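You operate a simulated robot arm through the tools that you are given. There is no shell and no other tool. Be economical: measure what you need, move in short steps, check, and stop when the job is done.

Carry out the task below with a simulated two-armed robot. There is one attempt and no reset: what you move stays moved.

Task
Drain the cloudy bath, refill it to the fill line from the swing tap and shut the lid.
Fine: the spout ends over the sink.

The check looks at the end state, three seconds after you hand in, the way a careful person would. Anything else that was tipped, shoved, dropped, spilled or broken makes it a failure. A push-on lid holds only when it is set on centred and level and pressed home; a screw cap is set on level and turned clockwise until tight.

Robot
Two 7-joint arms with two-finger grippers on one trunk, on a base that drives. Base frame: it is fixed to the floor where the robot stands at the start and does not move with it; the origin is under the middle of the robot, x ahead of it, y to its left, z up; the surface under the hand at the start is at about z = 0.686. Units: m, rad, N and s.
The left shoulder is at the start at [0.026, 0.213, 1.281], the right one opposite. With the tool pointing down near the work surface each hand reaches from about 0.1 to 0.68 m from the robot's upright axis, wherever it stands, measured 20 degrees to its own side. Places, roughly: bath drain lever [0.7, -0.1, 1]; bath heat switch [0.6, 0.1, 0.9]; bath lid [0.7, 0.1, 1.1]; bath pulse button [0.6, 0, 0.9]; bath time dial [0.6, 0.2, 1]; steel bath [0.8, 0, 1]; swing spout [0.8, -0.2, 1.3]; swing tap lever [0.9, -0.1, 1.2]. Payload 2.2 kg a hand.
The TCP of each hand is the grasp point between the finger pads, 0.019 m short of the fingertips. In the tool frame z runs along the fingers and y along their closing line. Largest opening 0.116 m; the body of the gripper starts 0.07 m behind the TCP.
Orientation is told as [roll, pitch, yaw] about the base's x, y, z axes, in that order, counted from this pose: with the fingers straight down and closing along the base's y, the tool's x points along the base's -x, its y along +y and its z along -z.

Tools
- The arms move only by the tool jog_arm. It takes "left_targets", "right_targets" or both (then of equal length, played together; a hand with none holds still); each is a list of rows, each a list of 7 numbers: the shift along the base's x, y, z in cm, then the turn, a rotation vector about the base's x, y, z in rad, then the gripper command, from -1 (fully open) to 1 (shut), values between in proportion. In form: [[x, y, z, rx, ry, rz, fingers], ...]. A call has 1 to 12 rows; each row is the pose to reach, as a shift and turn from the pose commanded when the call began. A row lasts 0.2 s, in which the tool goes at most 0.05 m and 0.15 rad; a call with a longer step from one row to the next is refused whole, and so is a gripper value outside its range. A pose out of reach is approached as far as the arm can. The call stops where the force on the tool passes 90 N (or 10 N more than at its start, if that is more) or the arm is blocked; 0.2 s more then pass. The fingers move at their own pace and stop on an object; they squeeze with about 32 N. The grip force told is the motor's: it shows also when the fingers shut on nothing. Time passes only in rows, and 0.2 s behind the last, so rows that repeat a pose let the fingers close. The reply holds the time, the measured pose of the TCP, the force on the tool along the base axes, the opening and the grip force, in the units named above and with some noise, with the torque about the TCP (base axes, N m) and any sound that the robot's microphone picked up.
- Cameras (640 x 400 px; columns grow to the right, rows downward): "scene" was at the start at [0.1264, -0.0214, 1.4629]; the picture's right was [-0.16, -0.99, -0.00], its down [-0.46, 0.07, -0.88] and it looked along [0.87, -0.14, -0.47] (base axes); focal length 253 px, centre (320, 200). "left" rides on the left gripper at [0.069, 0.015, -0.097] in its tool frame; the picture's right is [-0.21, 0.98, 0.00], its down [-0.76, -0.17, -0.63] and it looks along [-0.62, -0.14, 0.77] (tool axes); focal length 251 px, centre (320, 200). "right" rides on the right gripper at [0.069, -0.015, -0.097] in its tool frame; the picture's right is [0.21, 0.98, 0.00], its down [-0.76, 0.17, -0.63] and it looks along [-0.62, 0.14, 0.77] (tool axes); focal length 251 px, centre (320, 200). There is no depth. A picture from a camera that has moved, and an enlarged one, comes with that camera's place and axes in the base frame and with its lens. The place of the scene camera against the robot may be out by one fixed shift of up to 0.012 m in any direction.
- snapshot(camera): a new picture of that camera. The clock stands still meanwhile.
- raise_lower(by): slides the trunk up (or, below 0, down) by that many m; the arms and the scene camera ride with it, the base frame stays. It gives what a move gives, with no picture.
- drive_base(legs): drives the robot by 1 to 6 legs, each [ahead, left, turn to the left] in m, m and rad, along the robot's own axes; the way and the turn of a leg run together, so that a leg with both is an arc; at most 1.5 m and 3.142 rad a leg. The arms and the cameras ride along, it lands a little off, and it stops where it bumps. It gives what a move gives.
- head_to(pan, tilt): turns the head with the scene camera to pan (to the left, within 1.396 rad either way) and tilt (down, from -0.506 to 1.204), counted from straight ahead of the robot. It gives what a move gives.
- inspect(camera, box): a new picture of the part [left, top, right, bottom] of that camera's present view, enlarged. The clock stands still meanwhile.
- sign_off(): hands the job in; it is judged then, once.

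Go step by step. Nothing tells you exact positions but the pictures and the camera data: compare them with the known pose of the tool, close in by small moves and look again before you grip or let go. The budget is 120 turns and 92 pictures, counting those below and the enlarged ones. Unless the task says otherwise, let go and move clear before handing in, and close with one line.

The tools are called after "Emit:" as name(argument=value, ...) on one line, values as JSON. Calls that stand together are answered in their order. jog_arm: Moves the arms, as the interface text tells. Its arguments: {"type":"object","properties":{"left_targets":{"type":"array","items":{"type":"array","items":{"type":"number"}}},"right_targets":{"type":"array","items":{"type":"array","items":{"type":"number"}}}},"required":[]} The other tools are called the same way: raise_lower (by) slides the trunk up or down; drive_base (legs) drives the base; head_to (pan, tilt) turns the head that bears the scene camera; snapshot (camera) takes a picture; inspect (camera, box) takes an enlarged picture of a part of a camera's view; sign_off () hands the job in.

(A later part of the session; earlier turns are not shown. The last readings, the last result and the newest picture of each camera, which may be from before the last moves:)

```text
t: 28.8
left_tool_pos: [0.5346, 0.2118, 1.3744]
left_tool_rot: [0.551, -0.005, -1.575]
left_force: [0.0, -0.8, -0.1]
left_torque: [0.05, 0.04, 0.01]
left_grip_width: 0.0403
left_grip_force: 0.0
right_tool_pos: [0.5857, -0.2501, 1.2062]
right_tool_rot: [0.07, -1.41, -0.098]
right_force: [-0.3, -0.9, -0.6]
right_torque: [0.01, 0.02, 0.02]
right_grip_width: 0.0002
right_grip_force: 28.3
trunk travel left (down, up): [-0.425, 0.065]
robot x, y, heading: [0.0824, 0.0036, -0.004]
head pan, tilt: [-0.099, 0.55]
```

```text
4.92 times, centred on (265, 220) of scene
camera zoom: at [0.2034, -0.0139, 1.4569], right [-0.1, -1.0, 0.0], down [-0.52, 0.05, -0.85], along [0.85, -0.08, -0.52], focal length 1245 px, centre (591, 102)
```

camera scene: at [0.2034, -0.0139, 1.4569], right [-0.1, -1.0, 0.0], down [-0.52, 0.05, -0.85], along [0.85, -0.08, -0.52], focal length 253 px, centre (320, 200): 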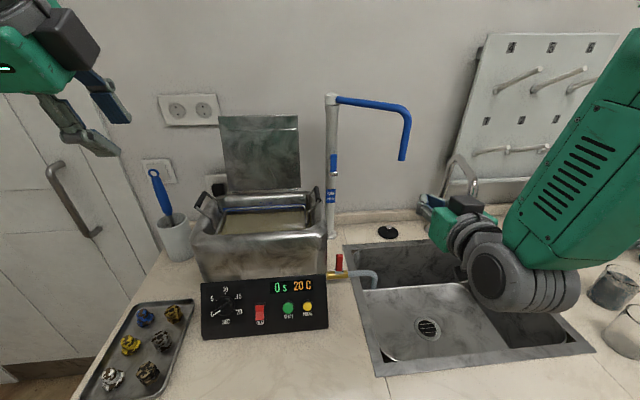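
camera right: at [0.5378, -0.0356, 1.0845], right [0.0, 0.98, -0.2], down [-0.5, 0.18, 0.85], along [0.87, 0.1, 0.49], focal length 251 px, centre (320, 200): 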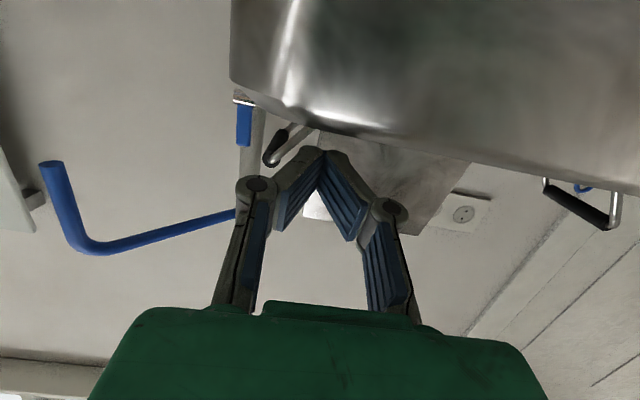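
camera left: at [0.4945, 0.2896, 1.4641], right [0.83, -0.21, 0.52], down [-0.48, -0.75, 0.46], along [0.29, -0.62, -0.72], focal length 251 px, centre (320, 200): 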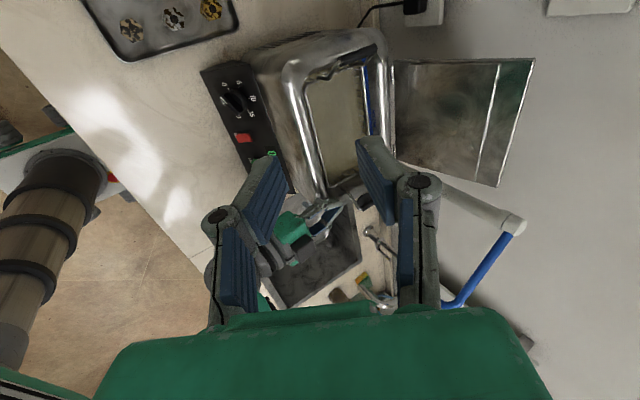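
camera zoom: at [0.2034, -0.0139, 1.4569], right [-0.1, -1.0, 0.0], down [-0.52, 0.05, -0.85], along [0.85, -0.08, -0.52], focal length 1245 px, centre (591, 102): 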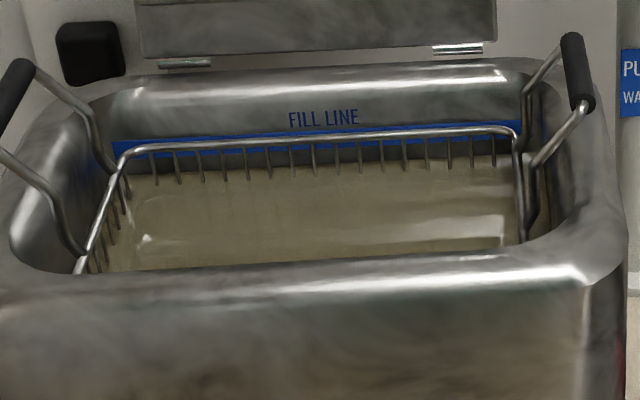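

The fill line is a blue band on the rear wall, and the dirty water sits just below it. Now I bring the right hand, pointing down, above the red drain lever.

Emit:
jog_arm(right_targets=[[0, 1, 0, 0, 0.141, 0, 0.5], [0, 2, 0, 0, 0.282, 0, 0], [0, 3, 0, 0, 0.423, 0, 0], [0, 4.5, 0, 0, 0.564, 0, 0], [1, 6, 0, 0, 0.705, 0, 0], [2, 7.5, 0, 0, 0.846, 0, 0], [3, 9, 0, 0, 0.987, 0, 0], [4, 10.5, -1, 0, 1.128, 0, 0], [6, 12, -2, 0, 1.269, 0, 0], [8, 13.5, -3, 0, 1.41, 0, 0], [9, 14, -5, 0, 1.41, 0, 0]])

Emit:
snapshot(camera="right")

Emit:
snapshot(camera="scene")

```text
t: 31.2
left_tool_pos: [0.5362, 0.2166, 1.3735]
left_tool_rot: [0.55, -0.008, -1.572]
left_force: [-0.4, 0.7, 0.0]
left_torque: [0.0, 0.0, 0.0]
left_grip_width: 0.0408
left_grip_force: 0.1
right_tool_pos: [0.6788, -0.1062, 1.1553]
right_tool_rot: [-0.027, 0.001, -0.022]
right_force: [0.0, 0.9, 0.0]
right_torque: [0.0, 0.0, 0.0]
right_grip_width: 0.0579
right_grip_force: 0.1
trunk travel left (down, up): [-0.425, 0.065]
robot x, y, heading: [0.0825, -0.0005, -0.002]
head pan, tilt: [-0.099, 0.55]
```

```text
55 pictures are left
camera right: at [0.6092, -0.1192, 1.2523], right [-0.19, 0.98, -0.03], down [0.76, 0.17, 0.63], along [0.62, 0.1, -0.78], focal length 251 px, centre (320, 200)
```

right: 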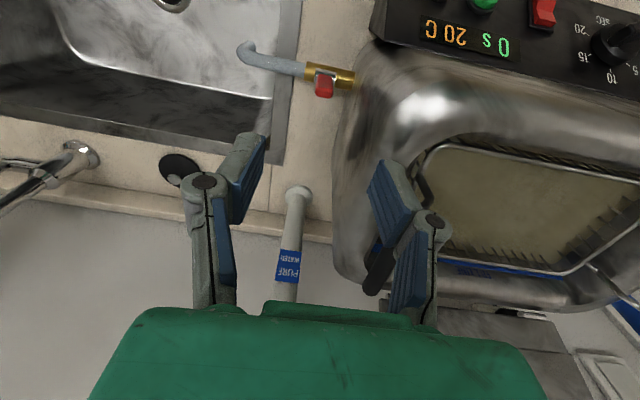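

```text
54 pictures are left
camera scene: at [0.2058, -0.0098, 1.4567], right [-0.1, -1.0, 0.0], down [-0.52, 0.05, -0.85], along [0.85, -0.09, -0.53], focal length 253 px, centre (320, 200)
```

scene: 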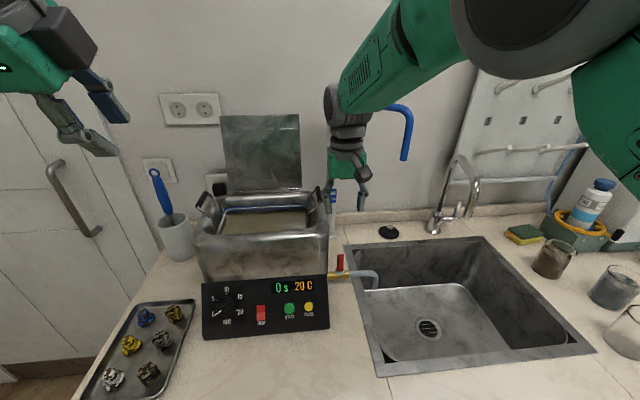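

The lever is at (0.675, -0.110), very close to the bath wall. I take a close look at the valve's build to judge which way it turns.

Emit:
inspect(camera="scene", box=[310, 240, 390, 290])

Emit:
inspect(camera="right", box=[220, 20, 380, 120])

```text
8.00 times, centred on (350, 265) of scene
camera zoom: at [0.2058, -0.0098, 1.4567], right [-0.1, -1.0, 0.0], down [-0.52, 0.05, -0.85], along [0.85, -0.09, -0.53], focal length 2023 px, centre (80, -320)
```

zoom: 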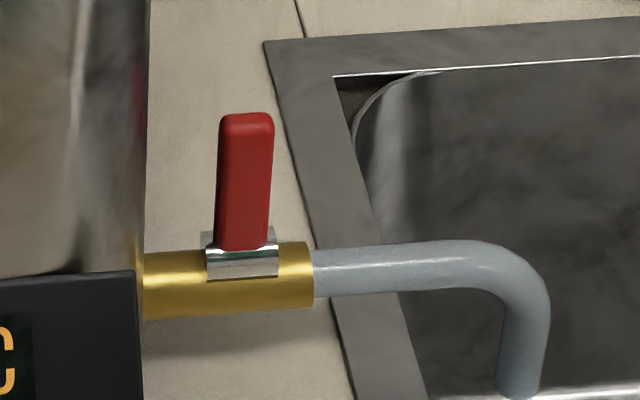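

```text
4.00 times, centred on (300, 70) of right
camera zoom: at [0.6092, -0.1192, 1.2523], right [-0.19, 0.98, -0.03], down [0.76, 0.17, 0.63], along [0.62, 0.1, -0.78], focal length 1006 px, centre (400, 720)
```

zoom: 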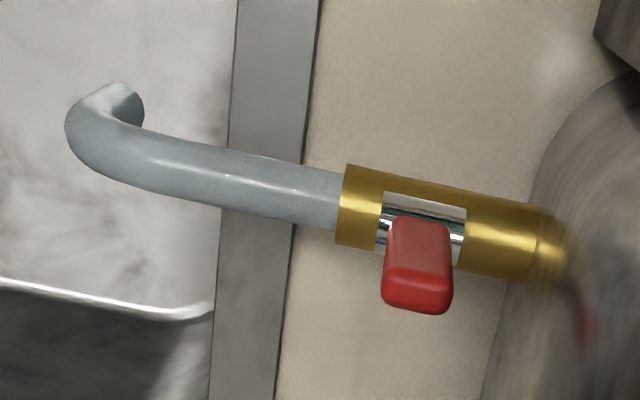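

The lever is about 1.7 cm wide along y. To stay clear of the bath wall I'll yaw the right hand 90° so the fingers close along x, above the lever.

Emit:
jog_arm(right_targets=[[0, 0, 0, 0, 0, 0.145, 0], [0, 0, 0, 0, 0, 0.29, 0], [0, 0, 0, 0, 0, 0.435, 0], [0, 0, 0, 0, 0, 0.58, 0], [0, 0, 0, 0, 0, 0.725, 0], [0, 0, 0, 0, 0, 0.87, 0], [0, -0.2, 0, 0, 0, 1.015, 0], [0, -0.4, 0, 0, 0, 1.16, 0], [-0.2, -0.5, 0, 0, 0, 1.305, 0], [-0.3, -0.5, -2, 0, 0, 1.45, 0], [-0.4, -0.5, -4, 0, 0, 1.593, 0], [-0.4, -0.5, -6, 0, 0, 1.593, 0]])

Emit:
snapshot(camera="right")

Emit:
inspect(camera="scene", box=[280, 180, 400, 300])

```text
t: 33.8
left_tool_pos: [0.5363, 0.2148, 1.3735]
left_tool_rot: [0.549, -0.004, -1.574]
left_force: [0.2, -0.4, 0.1]
left_torque: [0.02, 0.03, 0.0]
left_grip_width: 0.0405
left_grip_force: 0.1
right_tool_pos: [0.6733, -0.1117, 1.0975]
right_tool_rot: [-0.029, 0.0, 1.581]
right_force: [-0.8, 0.6, -0.1]
right_torque: [0.0, 0.02, 0.01]
right_grip_width: 0.0579
right_grip_force: 0.0
trunk travel left (down, up): [-0.425, 0.065]
robot x, y, heading: [0.0784, -0.0028, 0.002]
head pan, tilt: [-0.099, 0.55]
```

```text
51 pictures are left
camera right: at [0.6859, -0.1814, 1.1947], right [-0.97, -0.22, -0.03], down [-0.19, 0.75, 0.63], along [-0.12, 0.62, -0.78], focal length 251 px, centre (320, 200)
```

right: 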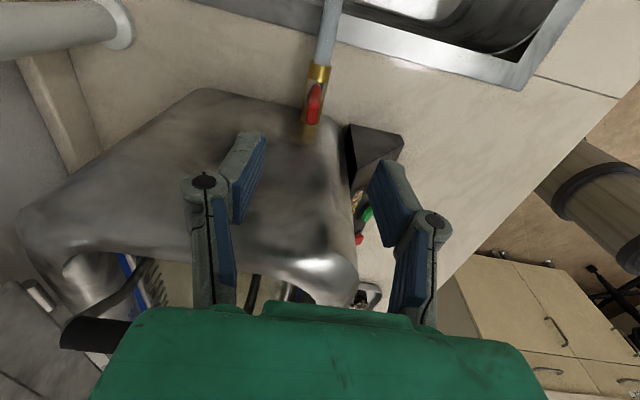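

```text
3.33 times, centred on (340, 240) of scene
camera zoom: at [0.2052, -0.0113, 1.4567], right [-0.1, -1.0, 0.0], down [-0.52, 0.05, -0.85], along [0.85, -0.08, -0.53], focal length 843 px, centre (253, 67)
```

zoom: 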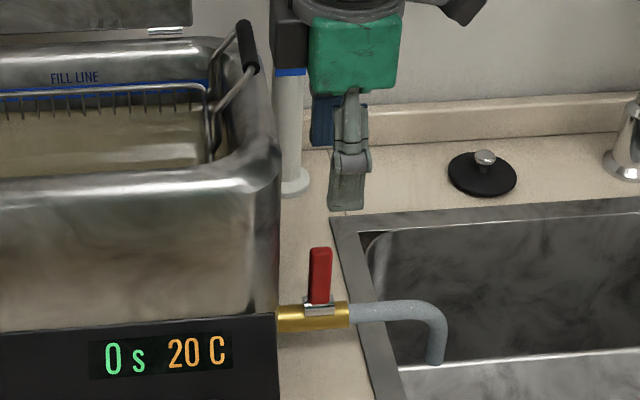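

The fingers line up with the lever. I tilt the palm slightly away from the bath (0.3 rad) and descend to grip the lever's upper part.

Emit:
jog_arm(right_targets=[[0.2, 0, 0, 0.15, 0, 0, 0], [0.4, 0, 0, 0.3, 0, 0, 0], [0.5, 0, -3, 0.3, 0, 0, 0], [0.5, 0, -6, 0.3, 0, 0, 0], [0.5, 0, -8.5, 0.3, 0, 0, 0], [0.5, 0, -10, 0.3, 0, 0, 0], [0.5, 0, -11.2, 0.3, 0, 0, 0]])

Emit:
snapshot(camera="right")

Emit:
inspect(camera="scene", box=[280, 180, 400, 300])

```text
t: 35.4
left_tool_pos: [0.5361, 0.2122, 1.3738]
left_tool_rot: [0.549, -0.003, -1.577]
left_force: [0.3, 0.0, 0.9]
left_torque: [0.02, -0.03, 0.0]
left_grip_width: 0.0406
left_grip_force: 0.0
right_tool_pos: [0.6786, -0.112, 0.9841]
right_tool_rot: [-0.028, -0.302, 1.578]
right_force: [-0.1, -0.9, -0.5]
right_torque: [-0.01, 0.02, -0.03]
right_grip_width: 0.0579
right_grip_force: 0.0
trunk travel left (down, up): [-0.425, 0.065]
robot x, y, heading: [0.0799, 0.0026, 0.0]
head pan, tilt: [-0.099, 0.55]
```

```text
49 pictures are left
camera right: at [0.6907, -0.2083, 1.0564], right [-0.97, -0.2, -0.09], down [-0.19, 0.53, 0.82], along [-0.12, 0.82, -0.56], focal length 251 px, centre (320, 200)
```

right: 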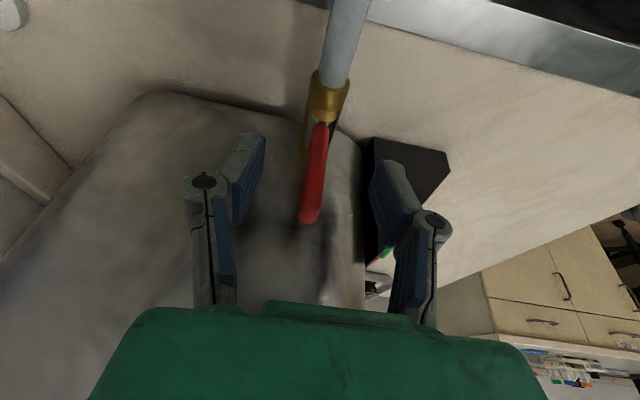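

```text
3.33 times, centred on (340, 240) of scene
camera zoom: at [0.2057, -0.0146, 1.4567], right [-0.1, -1.0, 0.0], down [-0.52, 0.05, -0.85], along [0.85, -0.08, -0.53], focal length 843 px, centre (253, 67)
```

zoom: 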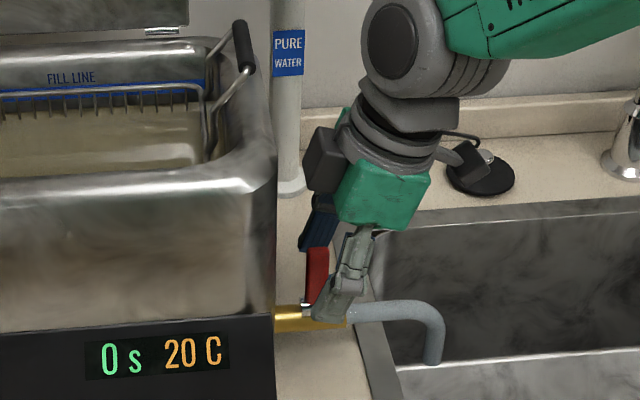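

The lever is about 5–6 mm further toward the bath than the grasp point. I shift slightly and close the fingers.

Emit:
jog_arm(right_targets=[[0, 0.6, -0.2, 0, 0, 0, 0], [0, 0.6, -0.2, 0, 0, 0, 0.5], [0, 0.6, -0.2, 0, 0, 0, 1], [0, 0.6, -0.2, 0, 0, 0, 1], [0, 0.6, -0.2, 0, 0, 0, 1]])

```text
t: 36.6
left_tool_pos: [0.5363, 0.2151, 1.3736]
left_tool_rot: [0.549, -0.008, -1.572]
left_force: [0.1, 0.0, -0.1]
left_torque: [-0.02, 0.02, 0.0]
left_grip_width: 0.0407
left_grip_force: 0.0
right_tool_pos: [0.6769, -0.1033, 0.9819]
right_tool_rot: [-0.029, -0.301, 1.579]
right_force: [2.2, 4.7, -0.5]
right_torque: [-0.37, -0.16, 0.36]
right_grip_width: 0.0112
right_grip_force: 38.5
trunk travel left (down, up): [-0.425, 0.065]
robot x, y, heading: [0.0818, 0.0005, -0.001]
head pan, tilt: [-0.099, 0.55]
```

Gripped (1.1 cm thick lever). I test by turning it gently toward -y along the pipe direction.

Emit:
jog_arm(right_targets=[[0, -0.6, 0, 0.12, 0, 0, 1], [0, -1.2, -0.2, 0.25, 0, 0, 1]])

Emit:
inspect(camera="scene", box=[280, 180, 400, 300])

```text
t: 37.2
left_tool_pos: [0.5365, 0.2163, 1.3729]
left_tool_rot: [0.55, -0.008, -1.573]
left_force: [0.0, -0.7, 0.0]
left_torque: [0.05, 0.02, 0.0]
left_grip_width: 0.0408
left_grip_force: 0.0
right_tool_pos: [0.6803, -0.1118, 0.9821]
right_tool_rot: [-0.034, -0.554, 1.583]
right_force: [9.0, 19.1, 3.1]
right_torque: [0.83, -0.42, 0.54]
right_grip_width: 0.011
right_grip_force: 38.4
trunk travel left (down, up): [-0.425, 0.065]
robot x, y, heading: [0.0789, 0.0024, 0.005]
head pan, tilt: [-0.099, 0.55]
```

```text
3.33 times, centred on (340, 240) of scene
camera zoom: at [0.2067, -0.0063, 1.4567], right [-0.1, -1.0, 0.01], down [-0.52, 0.05, -0.85], along [0.85, -0.09, -0.53], focal length 843 px, centre (253, 67)
```

zoom: 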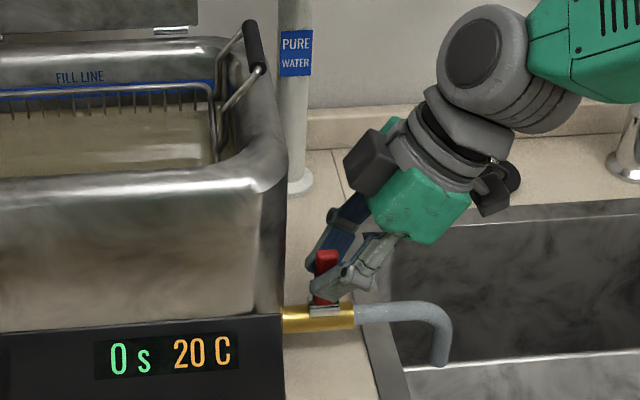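

The lever did not follow toward -y (19 N resistance). I return and test by pulling it toward the robot (-x).

Emit:
jog_arm(right_targets=[[0, 0.6, 0, -0.12, 0, 0, 1], [0, 0.9, 0.1, -0.25, 0, 0, 1], [-0.7, 0.9, 0.1, -0.25, 0, 0, 1], [-1.4, 0.9, 0.0, -0.25, 0, 0, 1]])

Emit:
inspect(camera="scene", box=[280, 180, 400, 300])

```text
t: 38.2
left_tool_pos: [0.5394, 0.213, 1.3725]
left_tool_rot: [0.548, -0.003, -1.571]
left_force: [-0.7, 0.2, -0.5]
left_torque: [-0.01, -0.03, -0.02]
left_grip_width: 0.0409
left_grip_force: 0.0
right_tool_pos: [0.6697, -0.1108, 0.982]
right_tool_rot: [-0.037, -0.3, 1.575]
right_force: [26.6, -3.9, 7.5]
right_torque: [-1.44, -1.24, 0.1]
right_grip_width: 0.0135
right_grip_force: 39.9
trunk travel left (down, up): [-0.425, 0.065]
robot x, y, heading: [0.0788, 0.0007, 0.002]
head pan, tilt: [-0.099, 0.55]
```

```text
3.33 times, centred on (340, 240) of scene
camera zoom: at [0.2104, -0.0135, 1.4563], right [-0.1, -1.0, 0.0], down [-0.53, 0.05, -0.85], along [0.84, -0.08, -0.53], focal length 843 px, centre (253, 67)
```

zoom: 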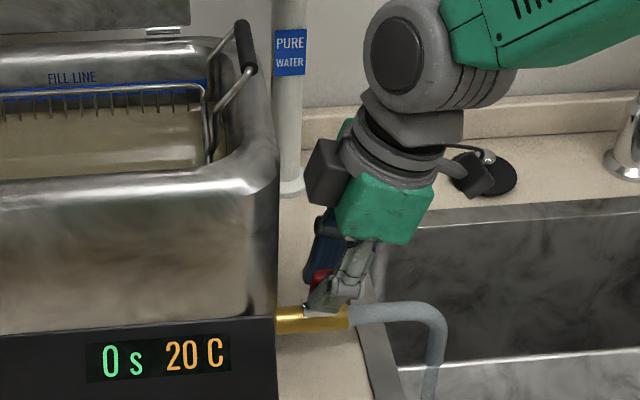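

The lever tilted toward the robot and water appears to be flowing from the outlet. I continue along that arc, turning the hand with it.

Emit:
jog_arm(right_targets=[[-0.1, 0, -0.3, 0, -0.14, 0, 1], [-0.7, 0, -0.5, 0, -0.28, 0, 1], [-1.2, 0, -0.9, 0, -0.42, 0, 1], [-1.7, 0, -1.3, 0, -0.56, 0, 1], [-2.1, 0, -1.8, 0, -0.7, 0, 1]])

Emit:
inspect(camera="scene", box=[260, 180, 420, 340])

```text
t: 39.4
left_tool_pos: [0.5352, 0.2127, 1.3742]
left_tool_rot: [0.551, -0.005, -1.574]
left_force: [-0.1, -1.1, -0.3]
left_torque: [0.02, 0.04, 0.02]
left_grip_width: 0.0405
left_grip_force: 0.1
right_tool_pos: [0.6438, -0.1108, 0.9652]
right_tool_rot: [-0.758, -0.225, 1.771]
right_force: [6.9, -11.6, 22.6]
right_torque: [-0.87, -1.09, 0.24]
right_grip_width: 0.0134
right_grip_force: 39.8
trunk travel left (down, up): [-0.425, 0.065]
robot x, y, heading: [0.0824, -0.0029, -0.001]
head pan, tilt: [-0.099, 0.55]
```

```text
2.50 times, centred on (340, 260) of scene
camera zoom: at [0.2021, -0.0135, 1.4572], right [-0.1, -1.0, 0.0], down [-0.52, 0.05, -0.85], along [0.85, -0.08, -0.52], focal length 632 px, centre (270, 50)
```

zoom: 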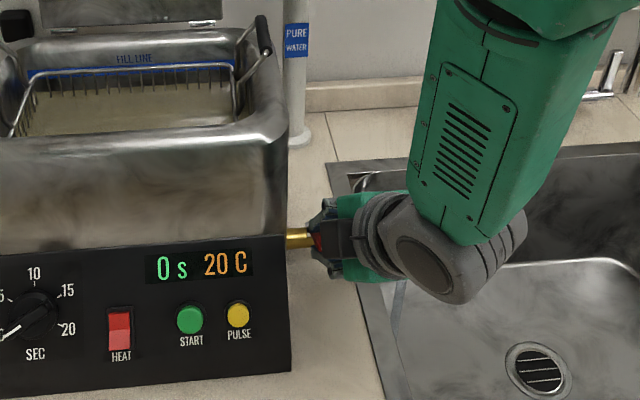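

The drain is running and the level is dropping. I push the lever on to nearly its full throw.

Emit:
jog_arm(right_targets=[[-0.4, 0, -0.5, 0, -0.13, 0, 1], [-0.6, 0, -1.1, 0, -0.25, 0, 1], [-0.7, 0, -1.7, 0, -0.3, 0, 1], [-0.7, 0, -1.7, 0, -0.3, 0, 1]])

Emit:
inspect(camera="scene", box=[200, 170, 400, 310])

```text
t: 40.4
left_tool_pos: [0.5334, 0.2119, 1.3767]
left_tool_rot: [0.554, -0.004, -1.573]
left_force: [0.5, 0.0, 0.2]
left_torque: [0.03, 0.04, 0.0]
left_grip_width: 0.0405
left_grip_force: 0.0
right_tool_pos: [0.6413, -0.1107, 0.959]
right_tool_rot: [-1.087, -0.151, 1.832]
right_force: [14.3, -18.3, 64.5]
right_torque: [-0.32, -1.18, -0.49]
right_grip_width: 0.0114
right_grip_force: 38.4
trunk travel left (down, up): [-0.425, 0.065]
robot x, y, heading: [0.0849, 0.0017, 0.003]
head pan, tilt: [-0.099, 0.55]
```

```text
2.86 times, centred on (300, 240) of scene
camera zoom: at [0.1966, -0.0153, 1.4581], right [-0.1, -1.0, 0.0], down [-0.52, 0.05, -0.85], along [0.85, -0.08, -0.52], focal length 722 px, centre (377, 86)
```

zoom: 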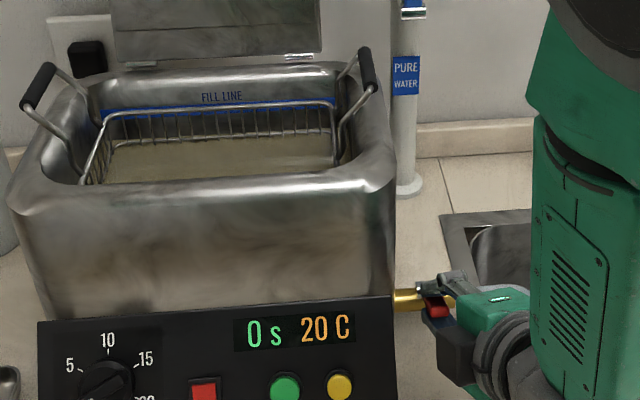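

The lever is at its stop and the level is falling. I ease the force and wait.

Emit:
jog_arm(right_targets=[[0, 0, 1, 0, 0, 0, 1], [0, 0, 1, 0, 0, 0, 1], [0, 0, 1, 0, 0, 0, 1], [0, 0, 1, 0, 0, 0, 1], [0, 0, 1, 0, 0, 0, 1], [0, 0, 1, 0, 0, 0, 1], [0, 0, 1, 0, 0, 0, 1], [0, 0, 1, 0, 0, 0, 1], [0, 0, 1, 0, 0, 0, 1], [0, 0, 1, 0, 0, 0, 1], [0, 0, 1, 0, 0, 0, 1], [0, 0, 1, 0, 0, 0, 1]])

Emit:
jog_arm(right_targets=[[0, 0, 0, 0, 0, 0, 1], [0, 0, 0, 0, 0, 0, 1], [0, 0, 0, 0, 0, 0, 1], [0, 0, 0, 0, 0, 0, 1], [0, 0, 0, 0, 0, 0, 1], [0, 0, 0, 0, 0, 0, 1], [0, 0, 0, 0, 0, 0, 1], [0, 0, 0, 0, 0, 0, 1], [0, 0, 0, 0, 0, 0, 1], [0, 0, 0, 0, 0, 0, 1], [0, 0, 0, 0, 0, 0, 1], [0, 0, 0, 0, 0, 0, 1]])

Emit:
snapshot(camera="left")

```text
t: 43.0
left_tool_pos: [0.5367, 0.2116, 1.374]
left_tool_rot: [0.548, -0.004, -1.576]
left_force: [-0.4, -0.4, 0.2]
left_torque: [-0.03, -0.03, 0.01]
left_grip_width: 0.0406
left_grip_force: 0.1
right_tool_pos: [0.641, -0.11, 0.9596]
right_tool_rot: [-1.061, -0.153, 1.831]
right_force: [32.5, -13.8, 23.5]
right_torque: [-0.27, -0.69, 0.06]
right_grip_width: 0.0112
right_grip_force: 38.1
trunk travel left (down, up): [-0.425, 0.065]
robot x, y, heading: [0.0761, 0.0007, 0.001]
head pan, tilt: [-0.099, 0.55]
```

```text
t: 45.6
left_tool_pos: [0.5375, 0.2102, 1.3739]
left_tool_rot: [0.549, -0.003, -1.575]
left_force: [0.1, 0.0, -0.4]
left_torque: [0.02, 0.02, 0.02]
left_grip_width: 0.0406
left_grip_force: 0.0
right_tool_pos: [0.6417, -0.1105, 0.959]
right_tool_rot: [-1.062, -0.154, 1.83]
right_force: [31.2, -11.9, 23.6]
right_torque: [-0.44, -0.64, -0.11]
right_grip_width: 0.0112
right_grip_force: 37.7
trunk travel left (down, up): [-0.425, 0.065]
robot x, y, heading: [0.0801, 0.0016, -0.003]
head pan, tilt: [-0.099, 0.55]
```

```text
43 pictures are left
camera left: at [0.5003, 0.2808, 1.4639], right [0.83, -0.22, 0.51], down [-0.47, -0.75, 0.46], along [0.29, -0.62, -0.73], focal length 251 px, centre (320, 200)
```

left: 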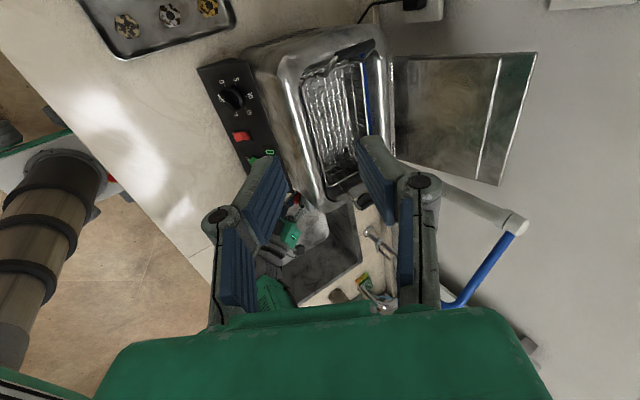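

The bath looks nearly empty already. I let it run a little longer and zoom in.

Emit:
jog_arm(right_targets=[[0, 0, 0, 0, 0, 0, 1], [0, 0, 0, 0, 0, 0, 1], [0, 0, 0, 0, 0, 0, 1], [0, 0, 0, 0, 0, 0, 1], [0, 0, 0, 0, 0, 0, 1], [0, 0, 0, 0, 0, 0, 1], [0, 0, 0, 0, 0, 0, 1], [0, 0, 0, 0, 0, 0, 1], [0, 0, 0, 0, 0, 0, 1], [0, 0, 0, 0, 0, 0, 1], [0, 0, 0, 0, 0, 0, 1], [0, 0, 0, 0, 0, 0, 1]])

Emit:
inspect(camera="left", box=[240, 20, 410, 220])

Emit:
inspect(camera="scene", box=[200, 180, 420, 320])

```text
t: 48.2
left_tool_pos: [0.539, 0.2122, 1.373]
left_tool_rot: [0.547, -0.004, -1.574]
left_force: [0.3, -0.1, 0.7]
left_torque: [0.02, 0.01, 0.03]
left_grip_width: 0.0407
left_grip_force: 0.1
right_tool_pos: [0.6414, -0.1112, 0.9599]
right_tool_rot: [-1.061, -0.153, 1.829]
right_force: [30.9, -13.7, 23.8]
right_torque: [-0.4, -0.65, -0.16]
right_grip_width: 0.0113
right_grip_force: 38.4
trunk travel left (down, up): [-0.425, 0.065]
robot x, y, heading: [0.0804, -0.0047, 0.003]
head pan, tilt: [-0.099, 0.55]
```

```text
2.00 times, centred on (325, 120) of left
camera zoom: at [0.5002, 0.2809, 1.4639], right [0.83, -0.22, 0.51], down [-0.47, -0.75, 0.46], along [0.29, -0.62, -0.73], focal length 503 px, centre (310, 360)
```

zoom: 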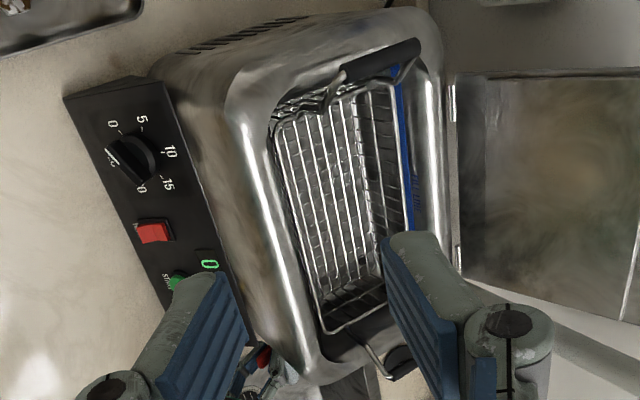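

```text
2.86 times, centred on (310, 250) of scene
camera zoom: at [0.2072, -0.0149, 1.4567], right [-0.1, -1.0, 0.0], down [-0.52, 0.05, -0.85], along [0.85, -0.08, -0.53], focal length 722 px, centre (349, 57)
```

zoom: 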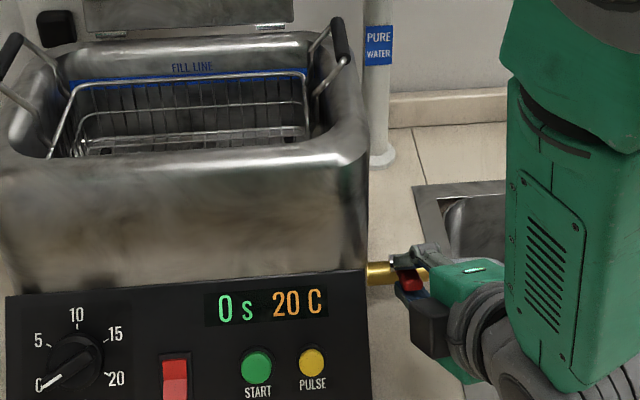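

The bath is empty. I wait a second more, then swing the lever back upright to close the drain.

Emit:
jog_arm(right_targets=[[0, 0, 0, 0, 0, 0, 1], [0, 0, 0, 0, 0, 0, 1], [0, 0, 0, 0, 0, 0, 1], [0, 0, 0, 0, 0, 0, 1], [0.9, 0, 0.9, 0, 0.14, 0, 1], [1.2, 0, 1.3, 0, 0.28, 0, 1], [1.7, 0, 1.7, 0, 0.42, 0, 1], [2.3, 0, 2.1, 0, 0.56, 0, 1], [2.9, 0, 2.4, 0, 0.7, 0, 1], [3.5, 0, 2.5, 0, 0.84, 0, 1], [4.2, 0, 2.5, 0, 0.98, 0, 1], [4.9, 0, 2.5, 0, 1.0, 0, 1]])

Emit:
inspect(camera="scene", box=[260, 180, 420, 340])

```text
t: 50.8
left_tool_pos: [0.5315, 0.2121, 1.3772]
left_tool_rot: [0.554, -0.003, -1.575]
left_force: [0.6, -0.5, 0.1]
left_torque: [-0.02, -0.04, -0.02]
left_grip_width: 0.0406
left_grip_force: 0.1
right_tool_pos: [0.6815, -0.1104, 0.983]
right_tool_rot: [-0.029, -0.304, 1.577]
right_force: [-9.0, -12.5, 24.7]
right_torque: [0.62, 0.34, -0.34]
right_grip_width: 0.0114
right_grip_force: 38.5
trunk travel left (down, up): [-0.425, 0.065]
robot x, y, heading: [0.0817, -0.0019, 0.001]
head pan, tilt: [-0.099, 0.55]
```

```text
2.50 times, centred on (340, 260) of scene
camera zoom: at [0.1984, -0.0154, 1.4576], right [-0.1, -1.0, 0.0], down [-0.52, 0.05, -0.85], along [0.85, -0.08, -0.52], focal length 632 px, centre (270, 50)
```

zoom: 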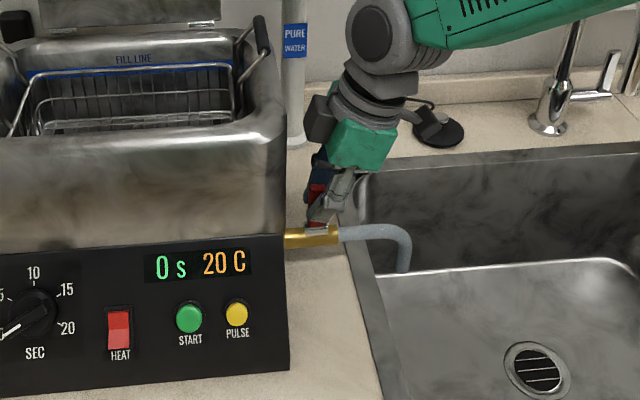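

The lever is back upright. I press it slightly further to be sure it is at the closed stop.

Emit:
jog_arm(right_targets=[[0.6, 0, -0.2, 0, 0, 0, 1], [1.2, 0, -0.4, 0, 0, 0, 1]])

```text
t: 51.4
left_tool_pos: [0.5239, 0.2114, 1.3785]
left_tool_rot: [0.557, -0.003, -1.574]
left_force: [1.0, -0.4, 0.8]
left_torque: [0.01, 0.01, 0.04]
left_grip_width: 0.0406
left_grip_force: 0.0
right_tool_pos: [0.6819, -0.1095, 0.9791]
right_tool_rot: [-0.023, -0.301, 1.58]
right_force: [-49.3, -11.4, 31.7]
right_torque: [0.23, 1.05, -0.33]
right_grip_width: 0.0112
right_grip_force: 38.1
trunk travel left (down, up): [-0.425, 0.065]
robot x, y, heading: [0.0785, 0.0003, -0.002]
head pan, tilt: [-0.099, 0.55]
```

The drain lever is firmly at its closed stop. I release it and lift the hand clear, levelling it.

Emit:
jog_arm(right_targets=[[-1.2, 0, 0.4, 0, 0, 0, 0.6], [-1.2, 0, 0.4, 0, 0, 0, 0], [-1.2, 0, 0.4, 0, 0, 0, 0], [-1.2, -0.6, 2.5, 0, 0, 0, 0], [-1.2, -1.5, 5.5, 0, 0, 0, 0], [-1.2, -2.5, 9, -0.1, 0, 0, 0], [-2, -4, 13, -0.2, 0, 0, 0], [-3, -5.5, 17, -0.3, 0, 0, 0], [-4, -7, 19, -0.3, 0, 0, 0]])

Emit:
jog_arm(right_targets=[[-1, -0.5, 0, 0, 0, -0.145, 0], [-2, -1, 0, 0, 0, -0.29, 0], [-3, -1.5, 0, 0, 0, -0.435, 0], [-4, -2, 0, 0, 0, -0.58, 0], [-5, -3, 0, 0, 0, -0.725, 0], [-6, -4, 0, 0, 0, -0.87, 0], [-7, -5, 0, 0, 0, -1.015, 0], [-8, -5, 0, 0, 0, -1.16, 0], [-9, -5, 0, 0, 0, -1.305, 0], [-9, -5, 0, 0, 0, -1.45, 0], [-9, -5, 0, 0, 0, -1.578, 0]])

Emit:
snapshot(camera="scene")

```text
t: 53.4
left_tool_pos: [0.5363, 0.2136, 1.3732]
left_tool_rot: [0.55, -0.006, -1.573]
left_force: [1.1, -0.8, 0.2]
left_torque: [0.01, -0.05, -0.01]
left_grip_width: 0.0405
left_grip_force: 0.1
right_tool_pos: [0.6561, -0.1798, 1.167]
right_tool_rot: [-0.029, 0.001, 1.578]
right_force: [-0.4, 0.5, -0.3]
right_torque: [-0.01, -0.03, 0.04]
right_grip_width: 0.0578
right_grip_force: 0.0
trunk travel left (down, up): [-0.425, 0.065]
robot x, y, heading: [0.0812, -0.0015, -0.004]
head pan, tilt: [-0.099, 0.55]
```

```text
t: 55.8
left_tool_pos: [0.5372, 0.2138, 1.3739]
left_tool_rot: [0.551, -0.005, -1.571]
left_force: [-0.1, 0.4, -0.7]
left_torque: [0.01, 0.0, -0.02]
left_grip_width: 0.0404
left_grip_force: 0.1
right_tool_pos: [0.5669, -0.2294, 1.1691]
right_tool_rot: [-0.029, -0.003, -0.002]
right_force: [-0.4, 0.0, -0.4]
right_torque: [-0.01, 0.0, 0.04]
right_grip_width: 0.0581
right_grip_force: 0.1
trunk travel left (down, up): [-0.425, 0.065]
robot x, y, heading: [0.0795, 0.0047, -0.006]
head pan, tilt: [-0.099, 0.55]
```

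```text
39 pictures are left
camera scene: at [0.2041, -0.0114, 1.4568], right [-0.1, -1.0, 0.0], down [-0.52, 0.05, -0.85], along [0.85, -0.08, -0.53], focal length 253 px, centre (320, 200)
```

scene: 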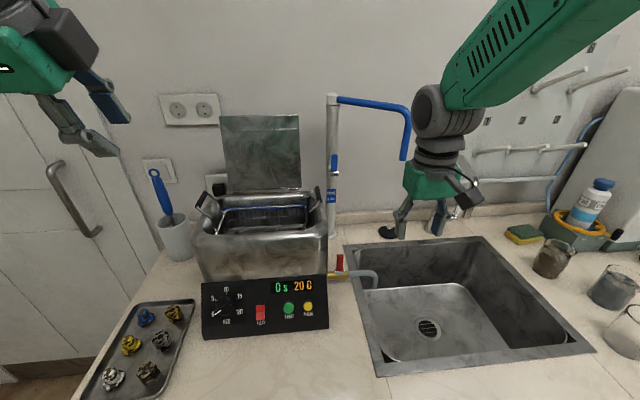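

Now I turn the right hand to point forward again, level with the spout's down-turned end, and look.

Emit:
jog_arm(right_targets=[[0, 0, 0, 0, -0.143, 0, 0], [0, 0, 1, 0, -0.286, 0, 0], [0, 0, 2, 0, -0.429, 0, 0], [0, 0, 3, 0, -0.571, 0, 0], [0, 0, 4, 0, -0.714, 0, 0], [0, 0, 5, 0, -0.857, 0, 0], [0, 0, 6, 0, -1.0, 0, 0], [0, 0, 7, 0, -1.143, 0, 0], [0, 0, 8, 0, -1.286, 0, 0], [0, 0, 9, 0, -1.43, 0, 0], [0, 0, 10, 0, -1.571, 0, 0]])

Emit:
snapshot(camera="right")

Emit:
snapshot(camera="scene")

```text
t: 58.2
left_tool_pos: [0.5368, 0.2158, 1.3736]
left_tool_rot: [0.55, -0.004, -1.571]
left_force: [0.1, 0.1, -0.2]
left_torque: [0.01, -0.01, -0.02]
left_grip_width: 0.0407
left_grip_force: 0.1
right_tool_pos: [0.5795, -0.2238, 1.2656]
right_tool_rot: [-2.44, -1.569, 2.406]
right_force: [-0.6, -0.7, 0.1]
right_torque: [0.02, 0.01, 0.01]
right_grip_width: 0.058
right_grip_force: 0.1
right hand out of reach, approached as far as the arm can: row 10, 11
trunk travel left (down, up): [-0.425, 0.065]
robot x, y, heading: [0.0772, -0.0021, -0.003]
head pan, tilt: [-0.099, 0.55]
```

```text
38 pictures are left
camera right: at [0.4822, -0.2373, 1.1969], right [0.03, 0.98, -0.22], down [-0.63, 0.19, 0.75], along [0.78, 0.11, 0.62], focal length 251 px, centre (320, 200)
```

right: 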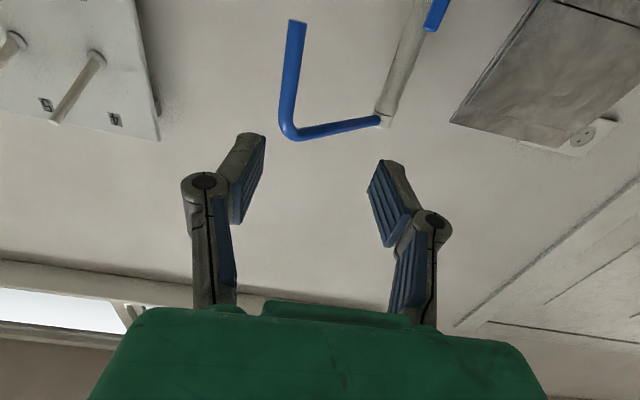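

```text
37 pictures are left
camera scene: at [0.2045, -0.0107, 1.4568], right [-0.1, -1.0, 0.0], down [-0.52, 0.05, -0.85], along [0.85, -0.09, -0.53], focal length 253 px, centre (320, 200)
```

scene: 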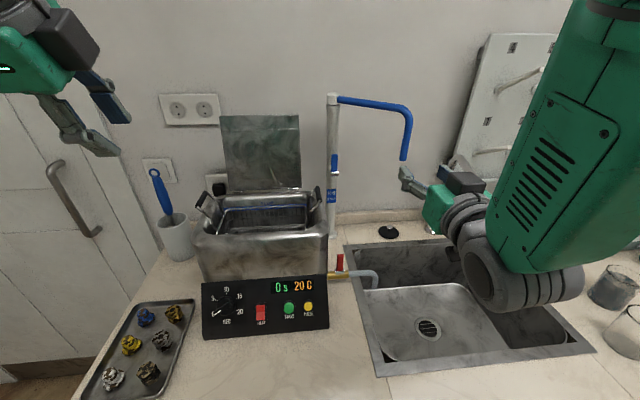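

The spout's down-turned end is at about (0.755, -0.26), z 1.22–1.33, and its pillar at about (0.875, -0.12). I approach with open fingers and check before gripping.

Emit:
jog_arm(right_targets=[[2, -1, 0, 0, 0, 0, 0], [4.5, -2, 0, 0, 0, 0, 0], [7, -3, 0, 0, 0, 0, 0], [9, -3.6, 0, 0, 0, 0, 0], [11, -3.6, 0, 0, 0, 0, 0]])

Emit:
snapshot(camera="right")

```text
t: 59.4
left_tool_pos: [0.5369, 0.2134, 1.3735]
left_tool_rot: [0.549, -0.006, -1.574]
left_force: [0.2, -0.1, 0.2]
left_torque: [-0.02, 0.03, 0.02]
left_grip_width: 0.0406
left_grip_force: 0.1
right_tool_pos: [0.6901, -0.2597, 1.2652]
right_tool_rot: [-1.007, -1.568, 0.979]
right_force: [-0.2, 0.6, 0.5]
right_torque: [-0.01, 0.0, 0.0]
right_grip_width: 0.0578
right_grip_force: 0.1
trunk travel left (down, up): [-0.425, 0.065]
robot x, y, heading: [0.0835, 0.003, -0.003]
head pan, tilt: [-0.099, 0.55]
```

```text
36 pictures are left
camera right: at [0.5921, -0.2734, 1.1961], right [0.03, 0.98, -0.22], down [-0.63, 0.19, 0.76], along [0.78, 0.11, 0.62], focal length 251 px, centre (320, 200)
```

right: 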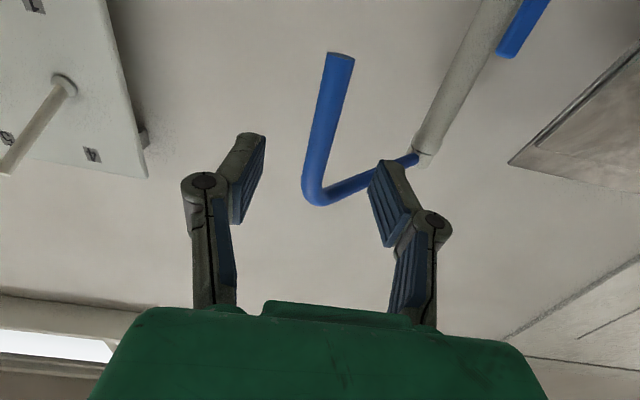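

The tube is at about (0.772, -0.261). I advance 8 cm and close on it.

Emit:
jog_arm(right_targets=[[3, 0, 0.3, 0, 0, 0, 0], [6, 0, 0.3, 0, 0, 0, 0], [8.2, 0, 0.3, 0, 0, 0, 0], [8.2, 0, 0.3, 0, 0, 0, 0.5], [8.2, 0, 0.3, 0, 0, 0, 1], [8.2, 0, 0.3, 0, 0, 0, 1]])

Emit:
snapshot(camera="right")

```text
t: 60.8
left_tool_pos: [0.5356, 0.215, 1.3744]
left_tool_rot: [0.55, -0.004, -1.574]
left_force: [-0.6, 0.0, -0.2]
left_torque: [-0.01, 0.02, 0.02]
left_grip_width: 0.0407
left_grip_force: 0.1
right_tool_pos: [0.7706, -0.2605, 1.2698]
right_tool_rot: [-2.019, -1.57, 1.988]
right_force: [-0.2, 0.2, 0.3]
right_torque: [0.0, -0.01, -0.03]
right_grip_width: 0.0001
right_grip_force: 28.7
trunk travel left (down, up): [-0.425, 0.065]
robot x, y, heading: [0.0828, -0.0015, 0.0]
head pan, tilt: [-0.099, 0.55]
```

```text
35 pictures are left
camera right: at [0.6734, -0.274, 1.2004], right [0.03, 0.98, -0.22], down [-0.63, 0.19, 0.76], along [0.78, 0.11, 0.62], focal length 251 px, centre (320, 200)
```

right: 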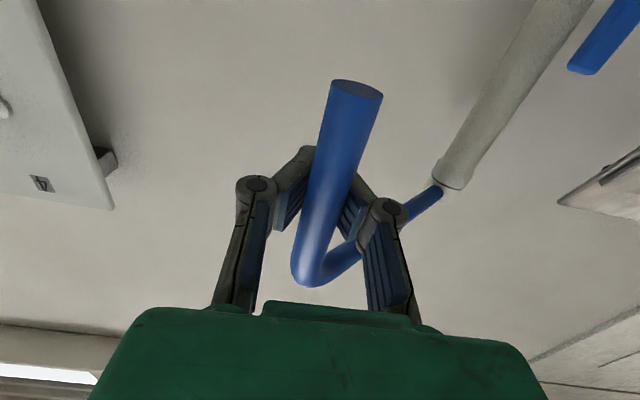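

The tube is caged within the closed fingers. I swing it along its arc toward the robot and left, half-way first.

Emit:
jog_arm(right_targets=[[-1.3, 1.2, 0, 0, 0, 0, 1], [-2.4, 2.4, 0, 0, 0, 0, 1], [-4.2, 4.9, 0, 0, 0, 0, 1], [-5.5, 7.8, 0, 0, 0, 0, 1], [-6.3, 10.8, 0, 0, 0, 0, 1], [-6.6, 14, 0, 0, 0, 0, 1]])

Emit:
snapshot(camera="right")

```text
t: 62.2
left_tool_pos: [0.5368, 0.2146, 1.3734]
left_tool_rot: [0.549, -0.005, -1.575]
left_force: [1.4, 0.6, 0.7]
left_torque: [0.0, -0.03, -0.02]
left_grip_width: 0.0408
left_grip_force: 0.2
right_tool_pos: [0.7077, -0.1292, 1.2704]
right_tool_rot: [1.21, -1.564, -1.254]
right_force: [8.3, 0.3, -6.1]
right_torque: [-0.17, -0.05, -0.03]
right_grip_width: 0.0061
right_grip_force: 27.8
trunk travel left (down, up): [-0.425, 0.065]
robot x, y, heading: [0.0801, -0.0048, -0.003]
head pan, tilt: [-0.099, 0.55]
```

```text
34 pictures are left
camera right: at [0.6099, -0.1411, 1.2015], right [0.04, 0.98, -0.21], down [-0.62, 0.19, 0.76], along [0.78, 0.1, 0.62], focal length 251 px, centre (320, 200)
```

right: 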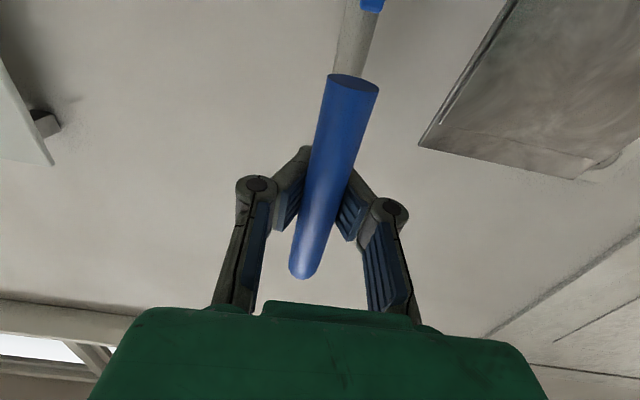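

The spout follows nicely. I continue the arc until the end is over the bath.

Emit:
jog_arm(right_targets=[[0.4, 3.1, 0, 0, 0, 0, 1], [1.3, 6.2, 0, 0, 0, 0, 1], [2.7, 9.0, 0, 0, 0, 0, 1], [4.6, 11.6, 0, 0, 0, 0, 1], [6.5, 13.8, 0, 0, 0, 0, 1], [6.5, 13.8, 0, 0, 0, 0, 1]])

Emit:
snapshot(camera="left")

Emit:
snapshot(camera="scene")

```text
t: 63.8
left_tool_pos: [0.5306, 0.2095, 1.3755]
left_tool_rot: [0.553, -0.001, -1.572]
left_force: [0.2, 0.5, -0.1]
left_torque: [0.0, -0.01, -0.01]
left_grip_width: 0.0406
left_grip_force: 0.0
right_tool_pos: [0.7768, -0.0146, 1.2843]
right_tool_rot: [1.461, -1.52, -1.535]
right_force: [-17.4, 8.8, 2.3]
right_torque: [-0.19, -0.22, -0.61]
right_grip_width: 0.0
right_grip_force: 28.6
trunk travel left (down, up): [-0.425, 0.065]
robot x, y, heading: [0.0785, -0.0003, 0.0]
head pan, tilt: [-0.099, 0.55]
stopped in row 6 (right hand): the arm was blocked; the commanded pose is now the measured one
```

```text
33 pictures are left
camera left: at [0.4931, 0.2794, 1.4658], right [0.83, -0.22, 0.51], down [-0.48, -0.75, 0.45], along [0.29, -0.62, -0.73], focal length 251 px, centre (320, 200)
```

left: 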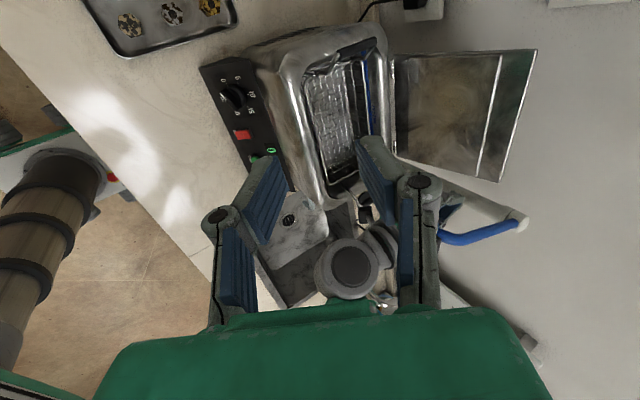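

```text
32 pictures are left
camera scene: at [0.1969, -0.0058, 1.4573], right [-0.1, -1.0, 0.0], down [-0.52, 0.05, -0.85], along [0.85, -0.09, -0.52], focal length 253 px, centre (320, 200)
```

scene: 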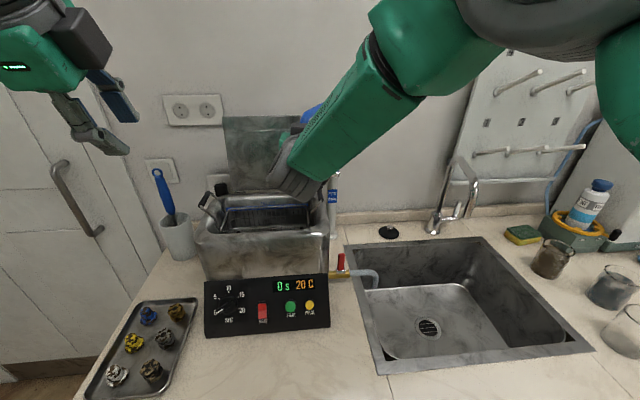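

The arm stopped at y≈-0.015; probably the palm is pressing the tube radially. I look from the right hand.

Emit:
snapshot(camera="right")

```text
31 pictures are left
camera right: at [0.6794, -0.0215, 1.2143], right [0.07, 0.98, -0.16], down [-0.62, 0.17, 0.77], along [0.78, 0.05, 0.62], focal length 251 px, centre (320, 200)
```

right: 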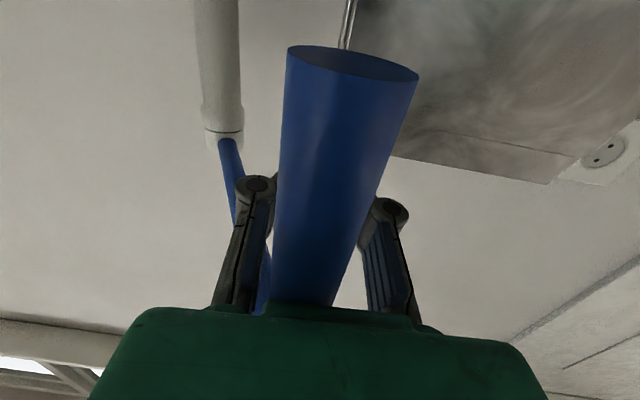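

Confirmed: the tube sits against the palm, at about (0.725, -0.015). I back off 2 cm and continue along the arc to bring it further over the bath.

Emit:
jog_arm(right_targets=[[-2, 0, -0.5, 0, 0, 0, 1], [-1.5, 1.2, -0.5, 0, 0, 0, 1], [-0.6, 2.6, -0.5, 0, 0, 0, 1], [0.5, 3.8, -0.5, 0, 0, 0, 1], [0.8, 4.3, -0.5, 0, 0, 0, 1]])

Emit:
snapshot(camera="right")

```text
t: 65.0
left_tool_pos: [0.5288, 0.2094, 1.3773]
left_tool_rot: [0.556, -0.003, -1.574]
left_force: [-1.2, -0.7, 0.2]
left_torque: [0.0, 0.0, -0.01]
left_grip_width: 0.0406
left_grip_force: 0.1
right_tool_pos: [0.7925, 0.0086, 1.2952]
right_tool_rot: [1.595, -1.484, -1.698]
right_force: [-21.0, 13.9, 12.3]
right_torque: [-0.17, 0.95, -0.93]
right_grip_width: 0.0
right_grip_force: 28.3
trunk travel left (down, up): [-0.425, 0.065]
robot x, y, heading: [0.0784, 0.0002, -0.0]
head pan, tilt: [-0.099, 0.55]
```

```text
30 pictures are left
camera right: at [0.695, 0.0075, 1.2249], right [0.1, 0.99, -0.13], down [-0.62, 0.16, 0.77], along [0.78, 0.0, 0.63], focal length 251 px, centre (320, 200)
```

right: 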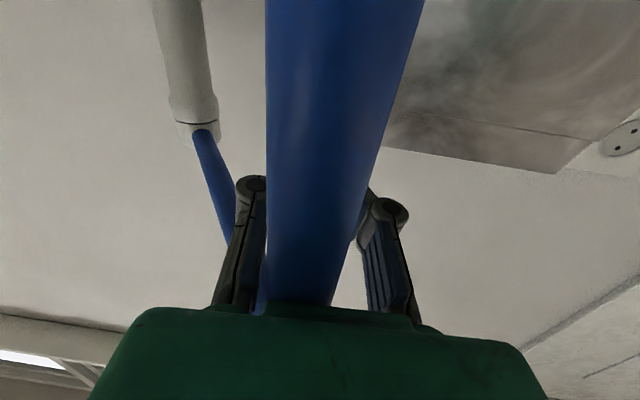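

The tube is now at y≈0.01, and the hand presses inward radially. I shift outward (−x, +y) a little to relieve it and gain y.

Emit:
jog_arm(right_targets=[[-1.5, 0.3, -0.5, 0, 0, 0, 1], [-2.5, 1, -1, 0, 0, 0, 1], [-2.3, 1.8, -1.2, 0, 0, 0, 1], [-2.3, 1.8, -1.2, 0, 0, 0, 1]])

Emit:
snapshot(camera="right")

Emit:
inspect(camera="scene", box=[180, 80, 380, 280])

```text
t: 66.2
left_tool_pos: [0.5304, 0.1985, 1.3779]
left_tool_rot: [0.553, 0.007, -1.576]
left_force: [0.3, -0.3, 0.6]
left_torque: [0.01, -0.03, 0.01]
left_grip_width: 0.0408
left_grip_force: 0.0
right_tool_pos: [0.7743, 0.0087, 1.2698]
right_tool_rot: [1.337, -1.479, -1.455]
right_force: [0.5, 0.2, -0.8]
right_torque: [-0.01, 0.0, 0.06]
right_grip_width: 0.0
right_grip_force: 28.4
trunk travel left (down, up): [-0.425, 0.065]
robot x, y, heading: [0.0829, 0.0001, -0.004]
head pan, tilt: [-0.099, 0.55]
stopped in row 4 (right hand): the arm was blocked; the commanded pose is now the measured one
```

```text
29 pictures are left
camera right: at [0.6761, 0.0095, 1.2008], right [0.11, 0.99, -0.13], down [-0.6, 0.17, 0.78], along [0.79, -0.01, 0.61], focal length 251 px, centre (320, 200)
```

right: 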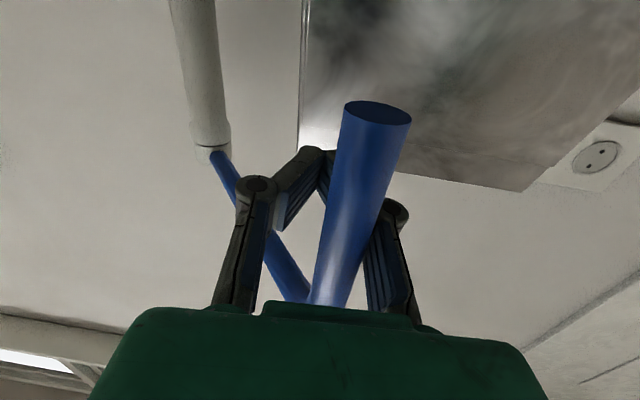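

```text
2.00 times, centred on (280, 180) of scene
camera zoom: at [0.2042, -0.0145, 1.4568], right [-0.1, -1.0, 0.0], down [-0.52, 0.05, -0.85], along [0.85, -0.08, -0.53], focal length 506 px, centre (400, 240)
```

zoom: 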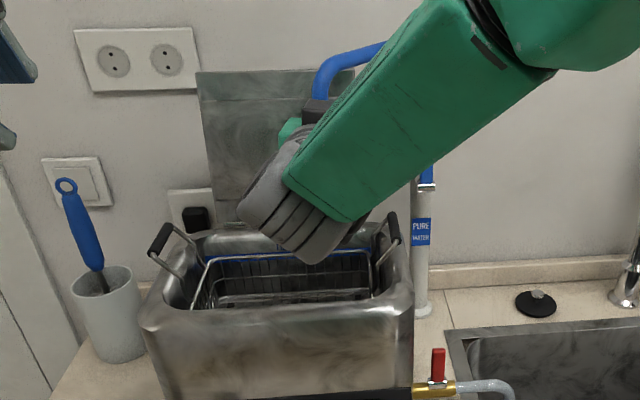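

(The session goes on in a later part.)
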